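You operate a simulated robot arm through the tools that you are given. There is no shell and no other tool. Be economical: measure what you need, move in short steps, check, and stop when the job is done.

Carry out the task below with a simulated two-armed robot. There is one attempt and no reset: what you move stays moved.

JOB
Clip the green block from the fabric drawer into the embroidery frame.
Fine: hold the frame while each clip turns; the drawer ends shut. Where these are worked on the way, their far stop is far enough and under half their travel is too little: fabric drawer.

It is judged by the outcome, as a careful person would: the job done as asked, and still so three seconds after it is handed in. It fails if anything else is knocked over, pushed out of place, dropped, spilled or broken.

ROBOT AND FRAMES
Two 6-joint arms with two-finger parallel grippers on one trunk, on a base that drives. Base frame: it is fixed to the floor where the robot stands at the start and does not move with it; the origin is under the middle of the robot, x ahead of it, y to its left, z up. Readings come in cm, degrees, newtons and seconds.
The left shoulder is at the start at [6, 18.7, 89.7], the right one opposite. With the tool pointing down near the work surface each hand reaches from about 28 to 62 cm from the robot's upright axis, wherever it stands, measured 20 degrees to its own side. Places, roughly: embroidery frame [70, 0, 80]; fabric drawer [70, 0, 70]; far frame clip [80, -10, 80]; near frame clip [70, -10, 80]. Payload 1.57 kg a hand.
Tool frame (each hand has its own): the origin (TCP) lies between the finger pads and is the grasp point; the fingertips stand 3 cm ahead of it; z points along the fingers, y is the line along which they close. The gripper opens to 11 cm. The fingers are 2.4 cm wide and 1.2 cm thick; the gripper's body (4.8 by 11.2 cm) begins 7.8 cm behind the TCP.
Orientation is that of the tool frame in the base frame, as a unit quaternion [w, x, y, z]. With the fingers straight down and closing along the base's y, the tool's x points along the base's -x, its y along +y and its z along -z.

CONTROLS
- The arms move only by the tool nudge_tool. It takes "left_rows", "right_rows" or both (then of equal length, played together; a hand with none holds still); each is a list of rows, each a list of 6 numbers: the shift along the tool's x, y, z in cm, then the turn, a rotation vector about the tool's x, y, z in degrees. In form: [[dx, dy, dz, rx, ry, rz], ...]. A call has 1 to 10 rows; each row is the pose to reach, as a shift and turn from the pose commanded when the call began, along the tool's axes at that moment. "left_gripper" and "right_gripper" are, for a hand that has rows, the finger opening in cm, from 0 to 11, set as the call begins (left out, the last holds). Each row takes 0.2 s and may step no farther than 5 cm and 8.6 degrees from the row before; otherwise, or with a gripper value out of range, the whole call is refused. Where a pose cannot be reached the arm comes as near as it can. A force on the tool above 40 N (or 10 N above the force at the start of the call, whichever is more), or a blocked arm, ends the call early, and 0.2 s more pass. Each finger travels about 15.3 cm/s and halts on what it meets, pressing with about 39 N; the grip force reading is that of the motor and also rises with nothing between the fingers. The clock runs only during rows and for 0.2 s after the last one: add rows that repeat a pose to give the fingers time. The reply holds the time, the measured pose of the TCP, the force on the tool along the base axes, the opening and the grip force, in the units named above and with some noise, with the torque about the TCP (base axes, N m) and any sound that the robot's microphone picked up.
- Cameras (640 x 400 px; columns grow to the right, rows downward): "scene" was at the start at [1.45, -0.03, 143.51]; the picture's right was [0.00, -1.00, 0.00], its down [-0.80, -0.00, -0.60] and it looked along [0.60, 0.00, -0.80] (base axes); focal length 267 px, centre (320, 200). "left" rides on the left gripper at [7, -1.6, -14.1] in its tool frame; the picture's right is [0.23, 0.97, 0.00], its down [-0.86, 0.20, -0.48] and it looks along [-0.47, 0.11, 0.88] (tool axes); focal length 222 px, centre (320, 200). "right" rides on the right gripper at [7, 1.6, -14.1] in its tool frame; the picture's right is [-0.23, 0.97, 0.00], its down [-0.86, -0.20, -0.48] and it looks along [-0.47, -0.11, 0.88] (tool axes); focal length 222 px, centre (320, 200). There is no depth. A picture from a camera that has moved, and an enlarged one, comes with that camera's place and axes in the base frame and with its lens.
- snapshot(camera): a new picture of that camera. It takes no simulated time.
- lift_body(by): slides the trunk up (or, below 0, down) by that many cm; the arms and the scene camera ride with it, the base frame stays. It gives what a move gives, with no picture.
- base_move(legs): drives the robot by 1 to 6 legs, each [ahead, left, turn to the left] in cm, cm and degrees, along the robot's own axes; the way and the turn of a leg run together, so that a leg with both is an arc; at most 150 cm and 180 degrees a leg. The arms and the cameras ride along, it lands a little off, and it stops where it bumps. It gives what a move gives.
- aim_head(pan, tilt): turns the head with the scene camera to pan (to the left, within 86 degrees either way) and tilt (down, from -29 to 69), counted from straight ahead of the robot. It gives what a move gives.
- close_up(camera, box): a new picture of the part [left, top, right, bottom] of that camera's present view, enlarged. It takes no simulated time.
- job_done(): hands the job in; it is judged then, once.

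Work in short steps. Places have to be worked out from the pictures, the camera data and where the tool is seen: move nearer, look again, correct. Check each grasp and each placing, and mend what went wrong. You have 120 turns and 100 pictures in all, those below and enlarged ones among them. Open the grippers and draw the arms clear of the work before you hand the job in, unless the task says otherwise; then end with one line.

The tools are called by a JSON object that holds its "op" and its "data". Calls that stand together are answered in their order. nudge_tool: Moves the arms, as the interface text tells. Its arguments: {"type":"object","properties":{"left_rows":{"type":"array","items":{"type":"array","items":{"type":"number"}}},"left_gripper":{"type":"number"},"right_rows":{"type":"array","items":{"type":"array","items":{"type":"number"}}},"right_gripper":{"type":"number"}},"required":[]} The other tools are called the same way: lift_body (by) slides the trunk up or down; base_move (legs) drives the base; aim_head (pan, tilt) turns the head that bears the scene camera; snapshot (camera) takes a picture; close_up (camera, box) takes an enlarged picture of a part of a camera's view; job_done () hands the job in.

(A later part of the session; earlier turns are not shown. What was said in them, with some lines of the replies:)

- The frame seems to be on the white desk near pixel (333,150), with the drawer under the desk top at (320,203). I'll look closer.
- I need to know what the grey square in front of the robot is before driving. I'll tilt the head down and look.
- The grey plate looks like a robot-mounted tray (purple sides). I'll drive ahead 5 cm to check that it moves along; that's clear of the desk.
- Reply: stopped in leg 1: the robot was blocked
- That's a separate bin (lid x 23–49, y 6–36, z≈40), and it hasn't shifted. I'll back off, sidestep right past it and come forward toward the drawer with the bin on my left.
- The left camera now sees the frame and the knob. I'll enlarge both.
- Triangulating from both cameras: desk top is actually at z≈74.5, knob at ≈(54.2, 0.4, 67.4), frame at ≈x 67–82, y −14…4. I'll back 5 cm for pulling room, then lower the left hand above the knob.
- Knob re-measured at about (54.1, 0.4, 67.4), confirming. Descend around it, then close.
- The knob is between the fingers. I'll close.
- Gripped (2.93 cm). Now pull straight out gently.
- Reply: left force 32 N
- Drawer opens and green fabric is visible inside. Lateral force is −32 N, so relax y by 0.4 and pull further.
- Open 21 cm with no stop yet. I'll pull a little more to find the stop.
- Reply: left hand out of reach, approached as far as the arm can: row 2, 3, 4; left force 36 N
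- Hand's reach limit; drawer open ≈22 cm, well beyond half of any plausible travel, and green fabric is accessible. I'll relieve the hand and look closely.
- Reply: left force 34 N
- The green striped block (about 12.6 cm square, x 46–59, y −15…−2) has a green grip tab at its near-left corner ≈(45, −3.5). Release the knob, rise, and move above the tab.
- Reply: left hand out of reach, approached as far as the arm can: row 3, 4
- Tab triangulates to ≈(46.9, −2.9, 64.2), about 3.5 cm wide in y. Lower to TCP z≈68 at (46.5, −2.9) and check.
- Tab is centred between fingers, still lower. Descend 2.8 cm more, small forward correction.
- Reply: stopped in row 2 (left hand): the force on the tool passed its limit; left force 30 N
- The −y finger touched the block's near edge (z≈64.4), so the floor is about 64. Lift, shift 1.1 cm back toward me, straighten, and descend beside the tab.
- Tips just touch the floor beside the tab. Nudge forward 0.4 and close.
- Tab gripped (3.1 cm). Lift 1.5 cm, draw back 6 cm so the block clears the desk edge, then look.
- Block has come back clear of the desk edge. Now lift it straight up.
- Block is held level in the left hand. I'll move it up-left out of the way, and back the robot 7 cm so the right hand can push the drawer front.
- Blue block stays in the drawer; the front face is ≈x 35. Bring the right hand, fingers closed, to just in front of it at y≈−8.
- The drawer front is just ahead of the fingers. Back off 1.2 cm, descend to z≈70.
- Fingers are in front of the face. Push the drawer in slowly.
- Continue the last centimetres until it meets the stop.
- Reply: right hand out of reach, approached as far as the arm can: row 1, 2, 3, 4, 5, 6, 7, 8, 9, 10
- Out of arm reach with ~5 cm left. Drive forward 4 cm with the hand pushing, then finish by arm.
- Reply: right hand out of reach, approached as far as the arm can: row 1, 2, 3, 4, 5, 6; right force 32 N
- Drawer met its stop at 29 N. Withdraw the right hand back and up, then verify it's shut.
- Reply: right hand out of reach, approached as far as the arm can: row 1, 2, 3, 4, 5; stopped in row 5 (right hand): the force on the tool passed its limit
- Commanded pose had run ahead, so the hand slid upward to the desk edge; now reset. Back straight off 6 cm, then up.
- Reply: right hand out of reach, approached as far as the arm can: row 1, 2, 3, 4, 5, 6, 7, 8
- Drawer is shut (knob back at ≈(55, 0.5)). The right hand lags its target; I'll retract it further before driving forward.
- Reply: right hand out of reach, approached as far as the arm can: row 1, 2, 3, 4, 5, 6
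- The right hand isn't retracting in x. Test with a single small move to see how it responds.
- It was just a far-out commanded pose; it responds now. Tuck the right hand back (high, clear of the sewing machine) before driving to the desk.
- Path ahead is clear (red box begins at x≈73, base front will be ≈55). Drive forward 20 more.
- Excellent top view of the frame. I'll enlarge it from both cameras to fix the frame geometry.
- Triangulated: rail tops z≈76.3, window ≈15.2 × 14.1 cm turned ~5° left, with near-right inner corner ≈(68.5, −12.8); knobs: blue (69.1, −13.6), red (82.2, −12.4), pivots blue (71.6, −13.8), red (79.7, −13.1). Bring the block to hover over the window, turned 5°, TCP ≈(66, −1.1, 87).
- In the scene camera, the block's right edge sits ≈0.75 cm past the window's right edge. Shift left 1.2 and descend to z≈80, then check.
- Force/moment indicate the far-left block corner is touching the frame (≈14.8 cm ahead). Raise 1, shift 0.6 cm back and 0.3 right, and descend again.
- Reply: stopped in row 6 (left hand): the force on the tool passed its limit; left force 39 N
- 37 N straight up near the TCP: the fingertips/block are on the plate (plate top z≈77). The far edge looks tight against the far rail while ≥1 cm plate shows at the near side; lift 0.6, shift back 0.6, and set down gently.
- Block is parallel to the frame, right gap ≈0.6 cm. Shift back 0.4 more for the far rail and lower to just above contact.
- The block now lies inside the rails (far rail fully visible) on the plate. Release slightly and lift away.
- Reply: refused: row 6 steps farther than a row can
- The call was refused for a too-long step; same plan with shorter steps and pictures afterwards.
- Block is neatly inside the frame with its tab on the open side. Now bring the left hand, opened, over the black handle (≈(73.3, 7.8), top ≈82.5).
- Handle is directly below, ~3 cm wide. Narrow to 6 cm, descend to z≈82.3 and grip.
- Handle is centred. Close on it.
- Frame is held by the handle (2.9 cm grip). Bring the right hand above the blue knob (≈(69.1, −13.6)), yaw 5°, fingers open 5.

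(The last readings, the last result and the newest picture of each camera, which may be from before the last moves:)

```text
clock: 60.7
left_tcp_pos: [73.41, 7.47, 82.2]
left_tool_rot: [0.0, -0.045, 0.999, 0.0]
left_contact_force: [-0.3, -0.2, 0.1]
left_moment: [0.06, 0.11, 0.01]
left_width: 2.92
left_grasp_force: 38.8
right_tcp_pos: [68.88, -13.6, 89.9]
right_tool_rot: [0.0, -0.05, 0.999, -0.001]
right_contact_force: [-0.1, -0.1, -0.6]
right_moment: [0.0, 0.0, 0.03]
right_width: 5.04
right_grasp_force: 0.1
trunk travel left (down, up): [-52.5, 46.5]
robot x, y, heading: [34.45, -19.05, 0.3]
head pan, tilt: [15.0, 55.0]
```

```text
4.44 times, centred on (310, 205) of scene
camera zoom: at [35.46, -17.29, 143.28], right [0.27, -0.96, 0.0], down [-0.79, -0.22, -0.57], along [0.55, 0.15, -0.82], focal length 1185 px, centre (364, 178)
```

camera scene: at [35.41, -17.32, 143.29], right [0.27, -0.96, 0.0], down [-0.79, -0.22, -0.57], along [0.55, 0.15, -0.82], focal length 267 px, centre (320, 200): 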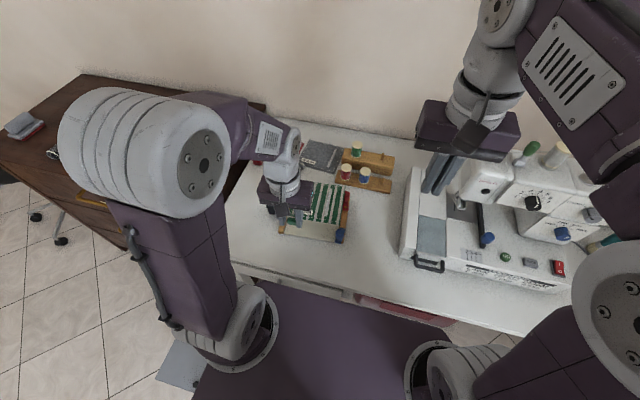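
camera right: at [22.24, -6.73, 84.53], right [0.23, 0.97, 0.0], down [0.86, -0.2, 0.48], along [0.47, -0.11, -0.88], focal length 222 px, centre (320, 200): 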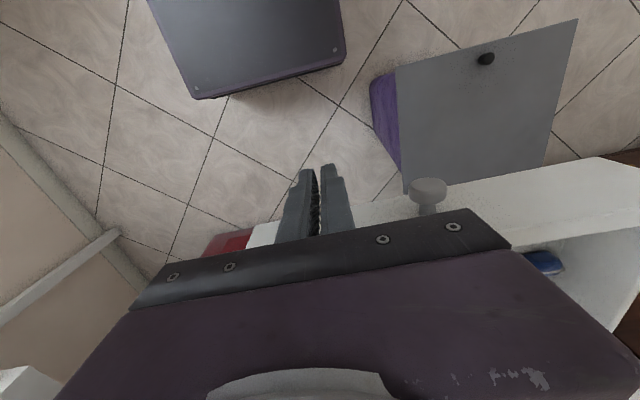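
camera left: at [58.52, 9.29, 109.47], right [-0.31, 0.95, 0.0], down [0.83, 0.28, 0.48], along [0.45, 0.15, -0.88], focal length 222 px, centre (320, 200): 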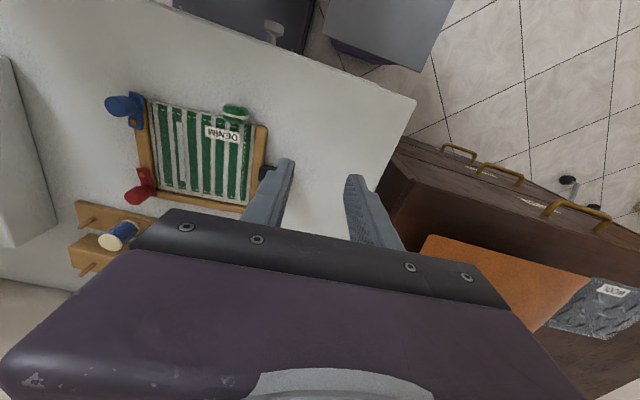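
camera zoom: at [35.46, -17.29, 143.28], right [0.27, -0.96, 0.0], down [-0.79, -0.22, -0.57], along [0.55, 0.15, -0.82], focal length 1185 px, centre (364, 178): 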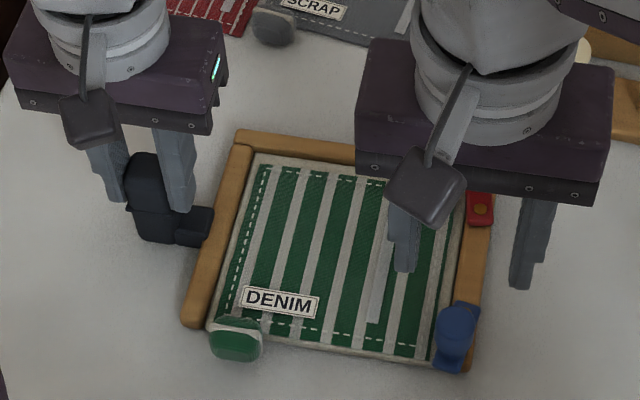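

Blue knob top at ≈(68.7, −13.5), pivot ≈(71.4, −13.7), radius ≈2.7. Descend to z≈81.8 and check.

{"op": "nudge_tool", "data": {"right_rows": [[0.15, 0.1, 3, 0, 0, 0], [0.15, 0.1, 5.5, 0, 0, 0], [0.15, 0.1, 7.3, 0, 0, 0], [0.15, 0.1, 8.1, 0, 0, 0], [0.15, 0.1, 8.1, 0, 0, 0]]}}

{"op": "close_up", "data": {"camera": "right", "box": [200, 80, 440, 230]}}

{"op": "close_up", "data": {"camera": "scene", "box": [290, 190, 370, 250]}}

```text
clock: 61.9
left_tcp_pos: [73.39, 7.52, 82.19]
left_tool_rot: [0.0, -0.045, 0.999, -0.001]
left_contact_force: [1.2, -0.4, 0.5]
left_moment: [0.11, 0.08, -0.01]
left_width: 2.92
left_grasp_force: 38.8
right_tcp_pos: [68.82, -13.48, 81.76]
right_tool_rot: [0.001, -0.05, 0.999, 0.0]
right_contact_force: [-0.4, -0.4, -0.1]
right_moment: [0.04, -0.01, 0.01]
right_width: 5.01
right_grasp_force: 0.0
trunk travel left (down, up): [-52.5, 46.5]
robot x, y, heading: [34.72, -19.19, 0.4]
head pan, tilt: [15.0, 55.0]
```

```text
2.67 times, centred on (320, 155) of right
camera zoom: at [61.64, -12.42, 96.1], right [0.13, 0.99, 0.0], down [0.87, -0.11, 0.48], along [0.48, -0.06, -0.88], focal length 592 px, centre (320, 320)
```

zoom: 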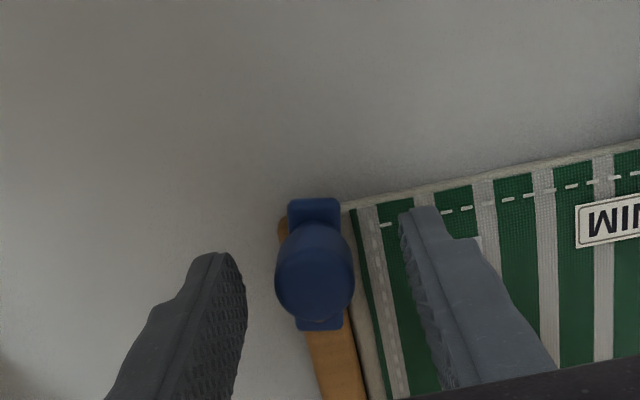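

```text
6.67 times, centred on (330, 220) of scene
camera zoom: at [35.47, -17.29, 143.28], right [0.27, -0.96, 0.0], down [-0.79, -0.22, -0.57], along [0.55, 0.15, -0.82], focal length 1777 px, centre (253, 67)
```

zoom: 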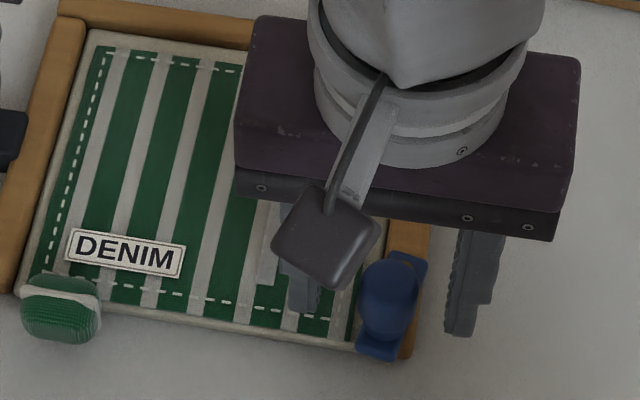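

Knob is centred in the fingers. Close gently on it.

{"op": "nudge_tool", "data": {"right_rows": [[0, 0, 0.2, 0, 0, 0], [0, 0, 0.2, 0, 0, 0], [0, 0, 0.2, 0, 0, 0]], "right_gripper": 1.2}}

```text
clock: 62.7
left_tcp_pos: [73.41, 7.33, 82.22]
left_tool_rot: [0.001, -0.045, 0.999, 0.0]
left_contact_force: [2.0, 10.5, -2.3]
left_moment: [0.64, -0.14, 0.08]
left_width: 2.94
left_grasp_force: 39.0
right_tcp_pos: [68.71, -13.5, 81.75]
right_tool_rot: [0.001, -0.05, 0.999, 0.0]
right_contact_force: [1.9, -11.9, 22.3]
right_moment: [-0.25, -0.05, -0.17]
right_width: 2.21
right_grasp_force: 34.9
trunk travel left (down, up): [-52.5, 46.5]
robot x, y, heading: [34.77, -19.3, 0.3]
head pan, tilt: [15.0, 55.0]
```

Gripped the blue knob (2.2 cm). Turn it about its pivot along an arc toward the block, first ~32°.

{"op": "nudge_tool", "data": {"right_rows": [[0, -0.05, -0.3, 0, 0, 0], [-0.09, 0.36, -0.3, 0, 0, 8], [-0.23, 0.71, -0.3, 0, 0, 16], [-0.42, 1.04, -0.3, 0, 0, 24], [-0.65, 1.34, -0.3, 0, 0, 32], [-0.65, 1.34, -0.3, 0, 0, 32]]}}

{"op": "close_up", "data": {"camera": "scene", "box": [250, 160, 370, 250]}}

{"op": "close_up", "data": {"camera": "right", "box": [200, 80, 440, 230]}}

```text
clock: 64.1
left_tcp_pos: [73.31, 7.49, 82.13]
left_tool_rot: [0.0, -0.045, 0.999, 0.0]
left_contact_force: [0.5, 18.0, 3.6]
left_moment: [-0.37, 0.29, -0.31]
left_width: 2.95
left_grasp_force: 39.1
right_tcp_pos: [69.43, -12.14, 81.97]
right_tool_rot: [0.001, 0.229, 0.973, -0.001]
right_contact_force: [0.3, -17.6, -4.1]
right_moment: [-0.47, 0.01, -0.22]
right_width: 2.26
right_grasp_force: 34.5
trunk travel left (down, up): [-52.5, 46.5]
robot x, y, heading: [34.3, -19.37, 0.3]
head pan, tilt: [15.0, 55.0]
```

```text
4.44 times, centred on (310, 205) of scene
camera zoom: at [35.48, -17.3, 143.28], right [0.27, -0.96, 0.0], down [-0.79, -0.22, -0.57], along [0.55, 0.15, -0.82], focal length 1185 px, centre (364, 178)
```

zoom: 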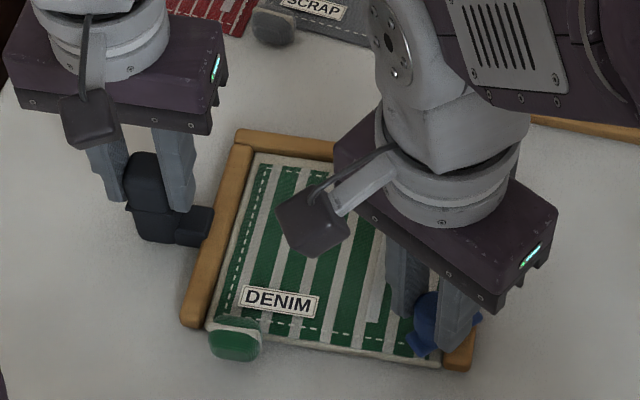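

```text
2.67 times, centred on (320, 155) of right
camera zoom: at [63.8, -7.38, 96.2], right [0.64, 0.77, 0.0], down [0.68, -0.56, 0.48], along [0.37, -0.31, -0.88], focal length 592 px, centre (320, 320)
```

zoom: 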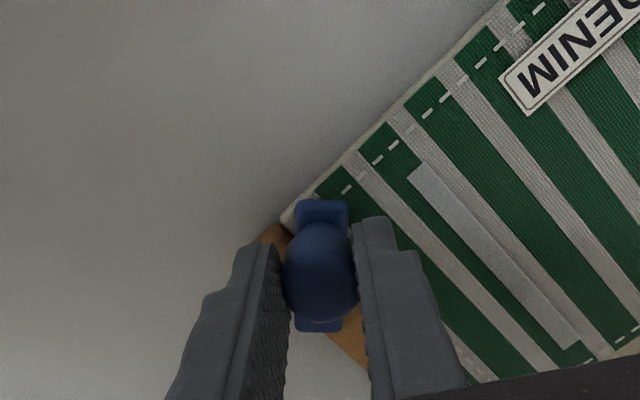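

The clip is turning cleanly and the frame stays put. Continue another 48°.

{"op": "nudge_tool", "data": {"right_rows": [[-0.09, 0.36, 0, 0, 0, 8], [-0.23, 0.71, 0, 0, 0, 16], [-0.42, 1.04, 0, 0, 0, 24], [-0.65, 1.34, 0, 0, 0, 32], [-0.92, 1.6, 0, 0, 0, 40], [-1.23, 1.82, 0, 0, 0, 48], [-1.23, 1.82, 0, 0, 0, 48]]}}

{"op": "close_up", "data": {"camera": "scene", "box": [250, 160, 370, 250]}}

{"op": "close_up", "data": {"camera": "right", "box": [200, 80, 440, 230]}}

```text
clock: 65.7
left_tcp_pos: [73.42, 7.49, 82.3]
left_tool_rot: [0.001, -0.046, 0.999, 0.0]
left_contact_force: [5.3, 25.8, 1.8]
left_moment: [-0.08, -0.13, 0.17]
left_width: 2.95
left_grasp_force: 38.7
right_tcp_pos: [71.12, -10.96, 81.86]
right_tool_rot: [0.0, 0.604, 0.797, -0.001]
right_contact_force: [-5.5, -25.2, -2.8]
right_moment: [-0.43, 0.28, 0.3]
right_width: 2.27
right_grasp_force: 34.8
trunk travel left (down, up): [-52.5, 46.5]
robot x, y, heading: [34.62, -19.15, 0.3]
head pan, tilt: [15.0, 55.0]
```

```text
4.44 times, centred on (310, 205) of scene
camera zoom: at [35.48, -17.29, 143.28], right [0.27, -0.96, 0.0], down [-0.79, -0.22, -0.57], along [0.55, 0.15, -0.82], focal length 1185 px, centre (364, 178)
```

zoom: 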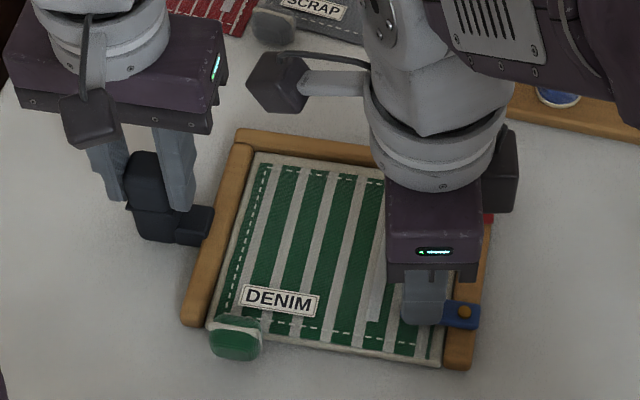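

```text
2.67 times, centred on (320, 155) of right
camera zoom: at [70.88, -3.7, 96.2], right [1.0, 0.04, 0.0], down [0.04, -0.88, 0.48], along [0.02, -0.48, -0.88], focal length 592 px, centre (320, 320)
```

zoom: 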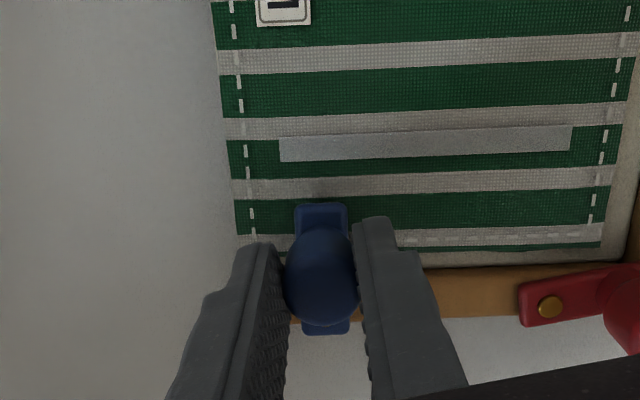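

The blue clip now lies square across the block. Nudge it ~8° further to find whether there's a stop.

{"op": "nudge_tool", "data": {"right_rows": [[-0.03, 0.17, 0, 0, 0, 4], [-0.09, 0.34, 0, 0, 0, 8], [-0.09, 0.34, 0, 0, 0, 8]]}}

{"op": "close_up", "data": {"camera": "right", "box": [200, 80, 440, 230]}}

```text
clock: 66.5
left_tcp_pos: [73.53, 7.43, 82.24]
left_tool_rot: [-0.001, -0.045, 0.999, -0.001]
left_contact_force: [8.4, 11.7, 6.7]
left_moment: [-0.4, -0.44, 1.11]
left_width: 3.0
left_grasp_force: 39.1
right_tcp_pos: [71.64, -10.9, 81.91]
right_tool_rot: [0.0, 0.658, 0.753, 0.0]
right_contact_force: [-8.4, -10.8, -6.4]
right_moment: [-0.91, 0.61, 0.21]
right_width: 2.28
right_grasp_force: 35.3
trunk travel left (down, up): [-52.5, 46.5]
robot x, y, heading: [34.12, -19.14, 0.5]
head pan, tilt: [15.0, 55.0]
```

```text
2.67 times, centred on (320, 155) of right
camera zoom: at [72.22, -3.67, 96.24], right [1.0, -0.1, 0.0], down [-0.08, -0.87, 0.48], along [-0.05, -0.48, -0.88], focal length 592 px, centre (320, 320)
```

zoom: 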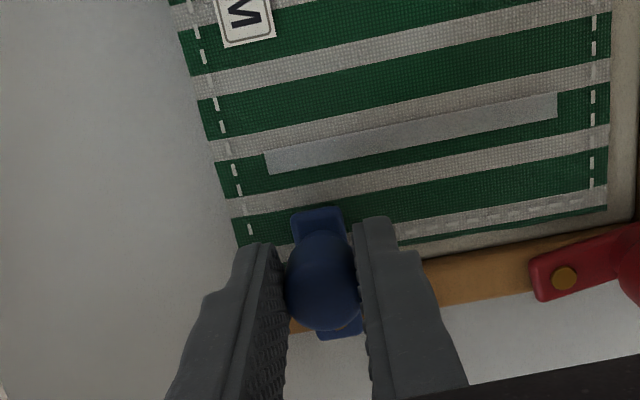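

The bar stopped following (stop reached, torque rising), so it's fully turned. Release blue and lift off.

{"op": "nudge_tool", "data": {"right_rows": [[0, -0.2, 0, 0, 0, -6], [0, -0.2, 0, 0, 0, -6], [0, -0.2, -1, 0, 0, -6], [0, -0.2, -4, 0, 0, -6], [0, -0.2, -8, 0, 0, -6]], "right_gripper": 4.5}}

{"op": "close_up", "data": {"camera": "right", "box": [200, 60, 480, 235]}}

```text
clock: 67.7
left_tcp_pos: [73.36, 7.44, 82.28]
left_tool_rot: [-0.001, -0.044, 0.999, -0.001]
left_contact_force: [-0.2, -0.6, 0.0]
left_moment: [0.24, -0.09, -0.03]
left_width: 2.94
left_grasp_force: 38.9
right_tcp_pos: [71.33, -10.84, 90.12]
right_tool_rot: [0.001, 0.618, 0.786, 0.0]
right_contact_force: [-0.3, 0.1, 0.2]
right_moment: [0.01, -0.01, 0.0]
right_width: 4.51
right_grasp_force: 0.1
trunk travel left (down, up): [-52.5, 46.5]
robot x, y, heading: [34.31, -18.97, 0.6]
head pan, tilt: [15.0, 55.0]
```

```text
2.29 times, centred on (340, 148) of right
camera zoom: at [71.19, -3.7, 104.3], right [1.0, 0.01, 0.0], down [0.01, -0.88, 0.48], along [0.01, -0.48, -0.88], focal length 508 px, centre (274, 320)
```

zoom: 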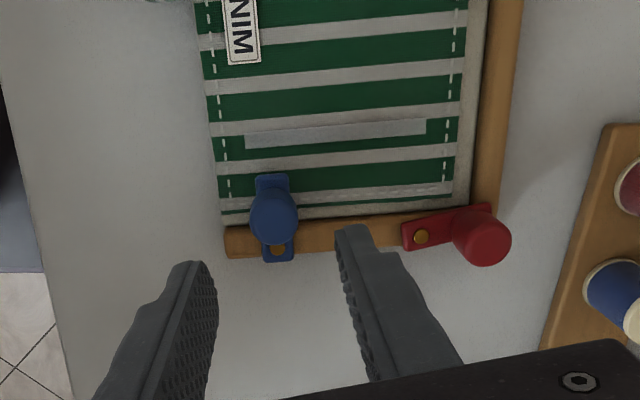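

Blue is turned square over the block. Now move above the red knob (≈(81.8, −12.2)), rotating the hand back to about −20° yaw so the opposite turn has room.

{"op": "nudge_tool", "data": {"right_rows": [[-0.5, 1.4, 0, 0, 0, -8], [-1, 2.8, 0, 0, 0, -16], [-1.6, 4.2, 0, 0, 0, -24], [-2.2, 5.6, 0, 0, 0, -32], [-2.7, 7, 0, 0, 0, -40], [-3.3, 8.4, 0, 0, 0, -48], [-3.8, 9.8, 0, 0, 0, -56], [-3.8, 9.8, 0, 0, 0, -56]]}}

{"op": "close_up", "data": {"camera": "right", "box": [200, 60, 480, 235]}}

```text
clock: 69.5
left_tcp_pos: [73.42, 7.49, 82.21]
left_tool_rot: [0.0, -0.045, 0.999, 0.0]
left_contact_force: [0.7, 0.1, 0.6]
left_moment: [0.16, -0.02, -0.01]
left_width: 2.95
left_grasp_force: 39.4
right_tcp_pos: [81.91, -12.24, 90.21]
right_tool_rot: [0.0, 0.175, 0.985, -0.002]
right_contact_force: [1.1, 0.6, -0.4]
right_moment: [-0.01, -0.02, 0.03]
right_width: 4.5
right_grasp_force: 0.1
trunk travel left (down, up): [-52.5, 46.5]
robot x, y, heading: [34.64, -18.99, 0.5]
head pan, tilt: [15.0, 55.0]
```

```text
2.29 times, centred on (340, 148) of right
camera zoom: at [75.85, -8.28, 104.39], right [0.55, 0.84, 0.0], down [0.73, -0.48, 0.48], along [0.4, -0.26, -0.88], focal length 508 px, centre (274, 320)
```

zoom: 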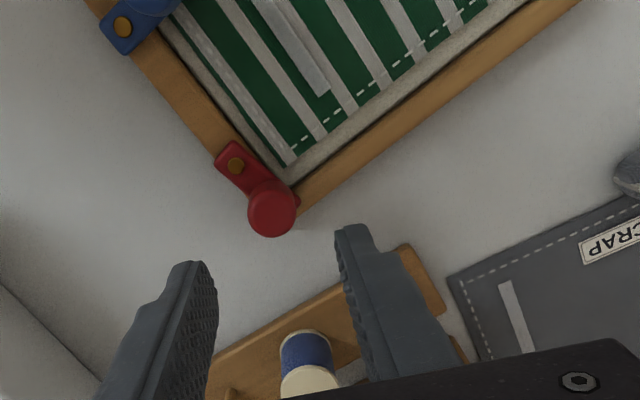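

Red knob top ≈(81.6, −12.1), pivot ≈(79.3, −12.9). Descend onto it.

{"op": "nudge_tool", "data": {"right_rows": [[0.3, 0.05, 3, 0, 0, 0], [0.3, 0.05, 5.5, 0, 0, 0], [0.3, 0.05, 7.3, 0, 0, 0], [0.3, 0.05, 8.2, 0, 0, 0], [0.3, 0.05, 8.2, 0, 0, 0]]}}

{"op": "close_up", "data": {"camera": "right", "box": [200, 60, 480, 235]}}

```text
clock: 70.7
left_tcp_pos: [73.42, 7.53, 82.18]
left_tool_rot: [0.001, -0.045, 0.999, -0.001]
left_contact_force: [0.9, 0.5, 0.8]
left_moment: [0.19, -0.05, 0.05]
left_width: 2.96
left_grasp_force: 39.3
right_tcp_pos: [81.57, -12.05, 81.79]
right_tool_rot: [0.001, 0.176, 0.984, 0.0]
right_contact_force: [0.5, 0.2, -0.1]
right_moment: [0.02, -0.02, 0.0]
right_width: 4.54
right_grasp_force: 0.1
trunk travel left (down, up): [-52.5, 46.5]
robot x, y, heading: [34.52, -19.56, 0.3]
head pan, tilt: [15.0, 55.0]
```

```text
2.29 times, centred on (340, 148) of right
camera zoom: at [75.51, -8.13, 96.0], right [0.55, 0.83, 0.0], down [0.73, -0.48, 0.48], along [0.4, -0.26, -0.88], focal length 508 px, centre (274, 320)
```

zoom: 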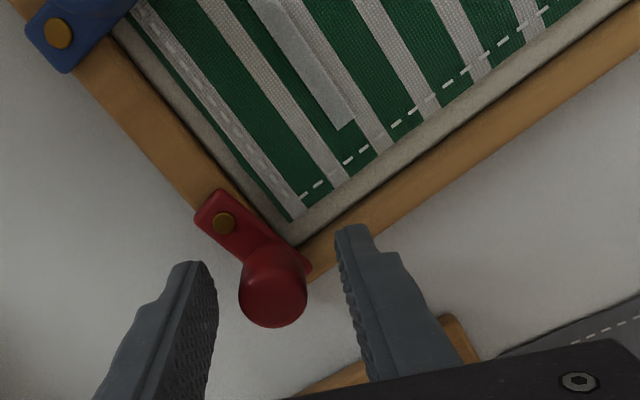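

Aligned. Close on the red knob.

{"op": "nudge_tool", "data": {"right_rows": [[0.1, 0, 0, 0, 0, 0], [0.1, 0, 0, 0, 0, 0], [0.1, 0, 0, 0, 0, 0]], "right_gripper": 1.2}}

```text
clock: 71.5
left_tcp_pos: [73.33, 7.49, 82.19]
left_tool_rot: [0.0, -0.045, 0.999, 0.0]
left_contact_force: [-2.1, 6.0, 0.2]
left_moment: [0.29, -0.05, 0.14]
left_width: 2.93
left_grasp_force: 38.6
right_tcp_pos: [81.59, -12.17, 81.82]
right_tool_rot: [0.0, 0.176, 0.984, 0.0]
right_contact_force: [1.9, -6.8, -0.4]
right_moment: [-0.48, -0.13, -0.01]
right_width: 2.24
right_grasp_force: 34.7
trunk travel left (down, up): [-52.5, 46.5]
robot x, y, heading: [34.37, -19.12, 0.3]
head pan, tilt: [15.0, 55.0]
```

Gripped. Turn the red clip the other way (toward the block), first ~32°.

{"op": "nudge_tool", "data": {"right_rows": [[0.23, 0.25, 0, 0, 0, -8], [0.5, 0.48, 0, 0, 0, -16], [0.8, 0.66, 0, 0, 0, -24], [1.12, 0.8, 0, 0, 0, -32], [1.12, 0.8, 0, 0, 0, -32]]}}

{"op": "close_up", "data": {"camera": "right", "box": [200, 60, 480, 235]}}

```text
clock: 72.7
left_tcp_pos: [73.45, 7.48, 82.27]
left_tool_rot: [-0.001, -0.044, 0.999, 0.0]
left_contact_force: [-4.1, 20.1, 2.2]
left_moment: [0.1, -0.28, 0.51]
left_width: 2.93
left_grasp_force: 39.4
right_tcp_pos: [80.76, -11.01, 81.82]
right_tool_rot: [0.001, -0.103, 0.995, -0.001]
right_contact_force: [4.0, -20.6, -2.4]
right_moment: [-0.45, 0.08, 0.16]
right_width: 2.25
right_grasp_force: 35.5
trunk travel left (down, up): [-52.5, 46.5]
robot x, y, heading: [34.5, -18.86, 0.3]
head pan, tilt: [15.0, 55.0]
```

```text
2.29 times, centred on (340, 148) of right
camera zoom: at [73.51, -10.75, 96.07], right [0.02, 1.0, 0.0], down [0.88, -0.02, 0.48], along [0.48, -0.01, -0.88], focal length 508 px, centre (274, 320)
```

zoom: 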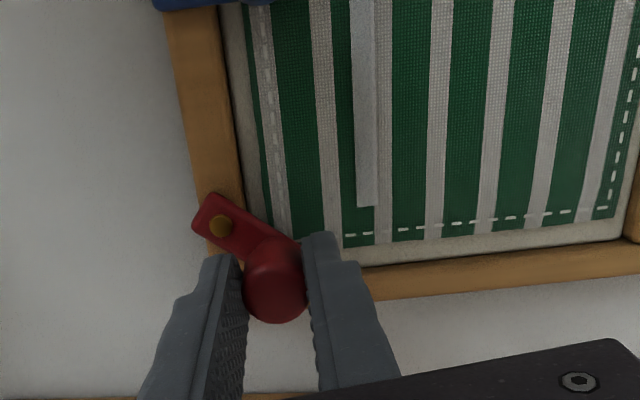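

Turning well. Continue to about square (another 46°).

{"op": "nudge_tool", "data": {"right_rows": [[0.23, 0.22, 0, 0, 0, -8], [0.49, 0.41, 0, 0, 0, -16], [0.78, 0.58, 0, 0, 0, -24], [1.1, 0.71, 0, 0, 0, -32], [1.42, 0.8, 0, 0, 0, -40], [1.68, 0.84, 0, 0, 0, -46], [1.68, 0.84, 0, 0, 0, -46]]}}

{"op": "close_up", "data": {"camera": "right", "box": [200, 60, 480, 235]}}

```text
clock: 74.3
left_tcp_pos: [73.32, 7.6, 82.23]
left_tool_rot: [0.0, -0.043, 0.999, 0.001]
left_contact_force: [-13.4, 33.3, 1.5]
left_moment: [0.18, 0.11, -0.02]
left_width: 2.97
left_grasp_force: 39.2
right_tcp_pos: [79.05, -10.68, 81.73]
right_tool_rot: [0.001, -0.484, 0.875, -0.003]
right_contact_force: [13.3, -33.3, -1.2]
right_moment: [-0.21, -0.24, -0.3]
right_width: 2.27
right_grasp_force: 35.1
trunk travel left (down, up): [-52.5, 46.5]
robot x, y, heading: [34.74, -19.03, 0.5]
head pan, tilt: [15.0, 55.0]
```

```text
2.29 times, centred on (340, 148) of right
camera zoom: at [73.87, -15.56, 96.04], right [-0.7, 0.71, -0.01], down [0.62, 0.62, 0.48], along [0.34, 0.33, -0.88], focal length 508 px, centre (274, 320)
```

zoom: 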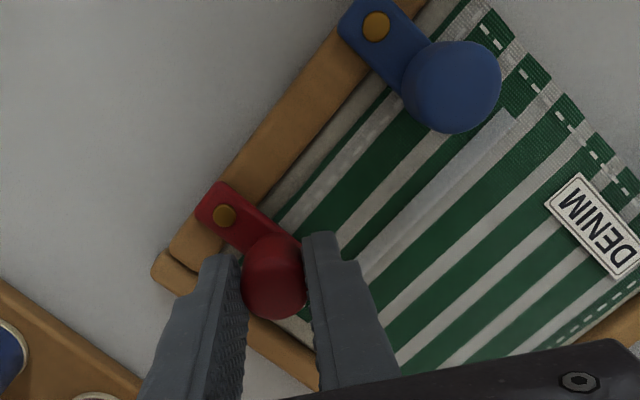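

Red now lies parallel to blue, square across the block, with force rising at its stop. Release and lift.

{"op": "nudge_tool", "data": {"right_rows": [[0, 0, 0, 0, 0, 0], [0, 0, 0, 0, 0, 0], [0, 0, -1, 0, 0, 0], [0, 0, -4, 0, 0, 0], [0, 0, -8, 0, 0, 0], [0, 0, -12, 0, 0, 0]], "right_gripper": 4.5}}

{"op": "close_up", "data": {"camera": "right", "box": [200, 40, 480, 215]}}

```text
clock: 75.7
left_tcp_pos: [73.36, 7.41, 82.17]
left_tool_rot: [0.001, -0.045, 0.999, -0.001]
left_contact_force: [0.1, -0.5, -1.1]
left_moment: [0.08, 0.12, -0.05]
left_width: 2.92
left_grasp_force: 39.2
right_tcp_pos: [78.88, -10.6, 93.96]
right_tool_rot: [0.001, -0.483, 0.876, -0.001]
right_contact_force: [-0.3, -0.1, -0.3]
right_moment: [0.02, -0.01, -0.01]
right_width: 4.49
right_grasp_force: 0.1
trunk travel left (down, up): [-52.5, 46.5]
robot x, y, heading: [34.38, -19.28, 0.3]
head pan, tilt: [15.0, 55.0]
```

```text
2.29 times, centred on (340, 128) of right
camera zoom: at [73.69, -15.52, 108.2], right [-0.7, 0.71, 0.0], down [0.62, 0.62, 0.48], along [0.34, 0.34, -0.88], focal length 508 px, centre (274, 366)
```

zoom: 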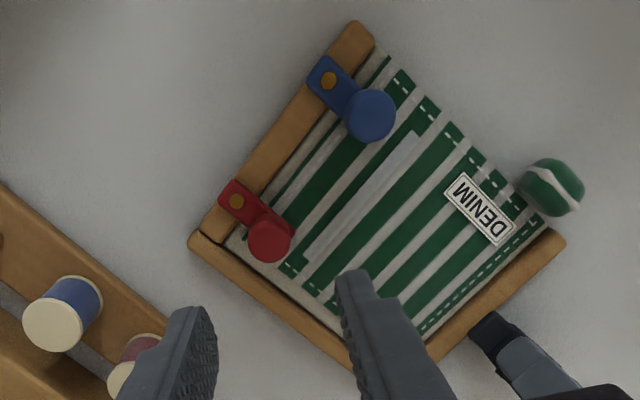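

Both clips lie over the block. Retract the right hand, then check both clip angles from above before letting go of the handle.

{"op": "nudge_tool", "data": {"right_rows": [[0, 0, -3, 0, 0, 8], [0, 0, -6, 0, 0, 16], [0, 0, -9, 0, 0, 24], [1, -1, -12, 0, 0, 32], [3, -3, -14, 0, 0, 40], [5, -5, -15, 0, 0, 48], [7, -7, -15, 0, 0, 56], [9, -9, -15, 0, 0, 56]]}}

{"op": "close_up", "data": {"camera": "scene", "box": [270, 170, 370, 245]}}

```text
clock: 77.5
left_tcp_pos: [73.38, 7.32, 82.22]
left_tool_rot: [0.0, -0.045, 0.999, 0.0]
left_contact_force: [-0.2, -0.1, -0.2]
left_moment: [0.09, 0.05, 0.04]
left_width: 2.94
left_grasp_force: 38.7
right_tcp_pos: [80.82, -23.28, 108.36]
right_tool_rot: [0.001, -0.014, 1.0, 0.001]
right_contact_force: [0.2, 1.4, 0.9]
right_moment: [0.03, -0.02, -0.02]
right_width: 4.53
right_grasp_force: 0.0
right hand out of reach, approached as far as the arm can: row 3, 4, 5, 6, 7, 8
trunk travel left (down, up): [-52.5, 46.5]
robot x, y, heading: [34.77, -19.09, 0.1]
head pan, tilt: [15.0, 55.0]
```

```text
5.33 times, centred on (320, 208) of scene
camera zoom: at [35.47, -17.39, 143.28], right [0.27, -0.96, 0.0], down [-0.79, -0.22, -0.57], along [0.55, 0.15, -0.82], focal length 1422 px, centre (320, 160)
```

zoom: 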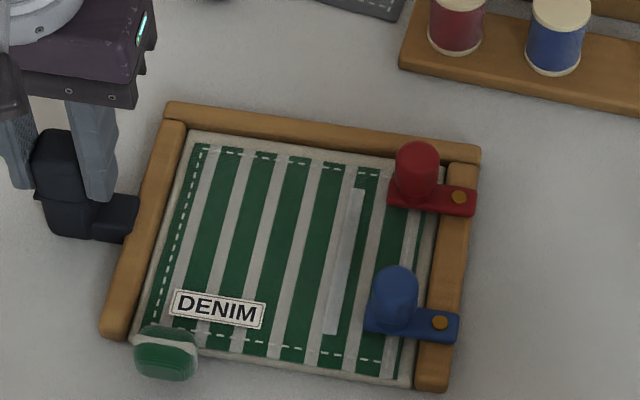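

Both clips lie square (within a few degrees) over the block's right edge, and the block is seated. Release the handle and lift the left hand straight up.

{"op": "nudge_tool", "data": {"left_rows": [[0, 0, 0, 0, 0, 0], [0, 0, 0, 0, 0, 0], [0, 0, -2, 0, 0, 0], [0, 0, -6, 0, 0, 0], [0, 0, -10, 0, 0, 0], [2, 2, -14, 0, 0, 0], [5, 4, -17, 0, 0, 0], [8, 6, -19, 0, 0, 0]], "left_gripper": 5.5}}

{"op": "nudge_tool", "data": {"right_rows": [[3, -1, 0, 0, 0, 0], [6, -2, 0, 0, 0, 0], [9, -3, 0, 0, 0, 0], [12, -4, 0, 0, 0, 0]]}}

{"op": "snapshot", "data": {"camera": "scene"}}

{"op": "close_up", "data": {"camera": "scene", "box": [250, 170, 370, 260]}}

```text
clock: 79.3
left_tcp_pos: [64.86, 12.95, 101.54]
left_tool_rot: [0.0, -0.044, 0.999, -0.001]
left_contact_force: [-0.2, -0.6, -0.2]
left_moment: [-0.02, -0.01, -0.02]
left_width: 5.46
left_grasp_force: 0.0
right_tcp_pos: [80.61, -23.21, 108.5]
right_tool_rot: [0.001, -0.015, 1.0, -0.001]
right_contact_force: [-1.1, 0.8, -0.1]
right_moment: [0.01, 0.0, 0.03]
right_width: 4.5
right_grasp_force: 0.0
trunk travel left (down, up): [-52.5, 46.5]
robot x, y, heading: [34.34, -19.28, 0.5]
head pan, tilt: [15.0, 55.0]
```

```text
clock: 80.3
left_tcp_pos: [64.75, 12.92, 101.51]
left_tool_rot: [0.001, -0.045, 0.999, -0.001]
left_contact_force: [-0.1, -0.9, 0.3]
left_moment: [0.01, 0.02, -0.05]
left_width: 5.48
left_grasp_force: 0.1
right_tcp_pos: [68.79, -27.44, 108.5]
right_tool_rot: [0.001, -0.014, 1.0, 0.0]
right_contact_force: [0.2, 0.1, -0.1]
right_moment: [0.0, 0.0, -0.01]
right_width: 4.5
right_grasp_force: 0.0
trunk travel left (down, up): [-52.5, 46.5]
robot x, y, heading: [34.87, -19.37, 0.5]
head pan, tilt: [15.0, 55.0]
```

```text
21 pictures are left
camera scene: at [35.28, -17.36, 143.29], right [0.27, -0.96, 0.0], down [-0.79, -0.22, -0.57], along [0.55, 0.15, -0.82], focal length 267 px, centre (320, 200)
```

scene: 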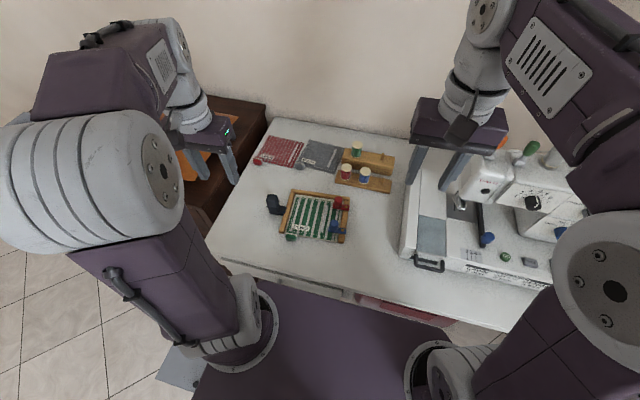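

```text
4.44 times, centred on (310, 215) of scene
camera zoom: at [35.28, -17.36, 143.29], right [0.27, -0.96, 0.0], down [-0.79, -0.22, -0.57], along [0.55, 0.15, -0.82], focal length 1185 px, centre (364, 133)
```

zoom: 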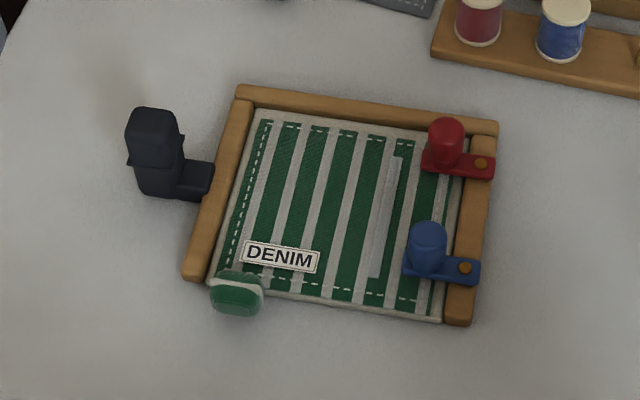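

The block is in the frame under both clips. Last check: the drawer is still shut.

{"op": "close_up", "data": {"camera": "left", "box": [100, 0, 500, 250]}}

{"op": "close_up", "data": {"camera": "scene", "box": [210, 230, 410, 355]}}

```text
1.60 times, centred on (300, 125) of left
camera zoom: at [58.09, 10.81, 115.72], right [-0.31, 0.95, 0.0], down [0.83, 0.28, 0.48], along [0.46, 0.15, -0.88], focal length 355 px, centre (352, 320)
```

zoom: 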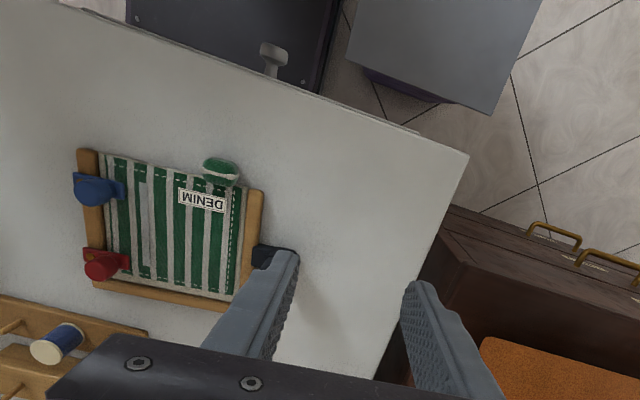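

```text
3.20 times, centred on (310, 292) of scene
camera zoom: at [35.28, -17.36, 143.29], right [0.27, -0.96, 0.0], down [-0.79, -0.22, -0.57], along [0.55, 0.15, -0.82], focal length 853 px, centre (352, -96)
```

zoom: 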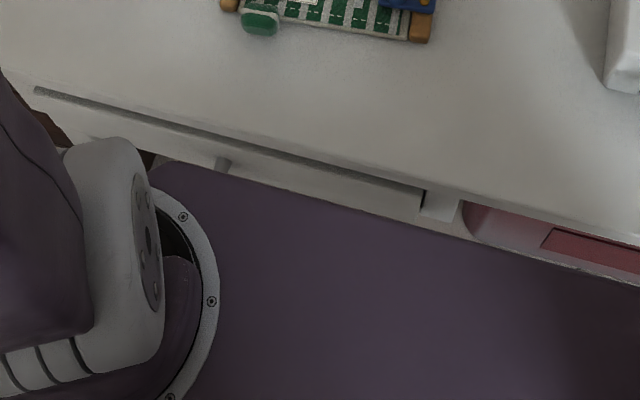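

The knob is back at its starting place (x≈54.2), so the drawer is shut. Both hands are open and clear, so I'm handing in.

{"op": "job_done", "data": {}}

```text
The job is handed in.
```

The green block is in the embroidery frame with both clips turned over it, I held the frame by its handle for each turn, and the drawer is shut again.
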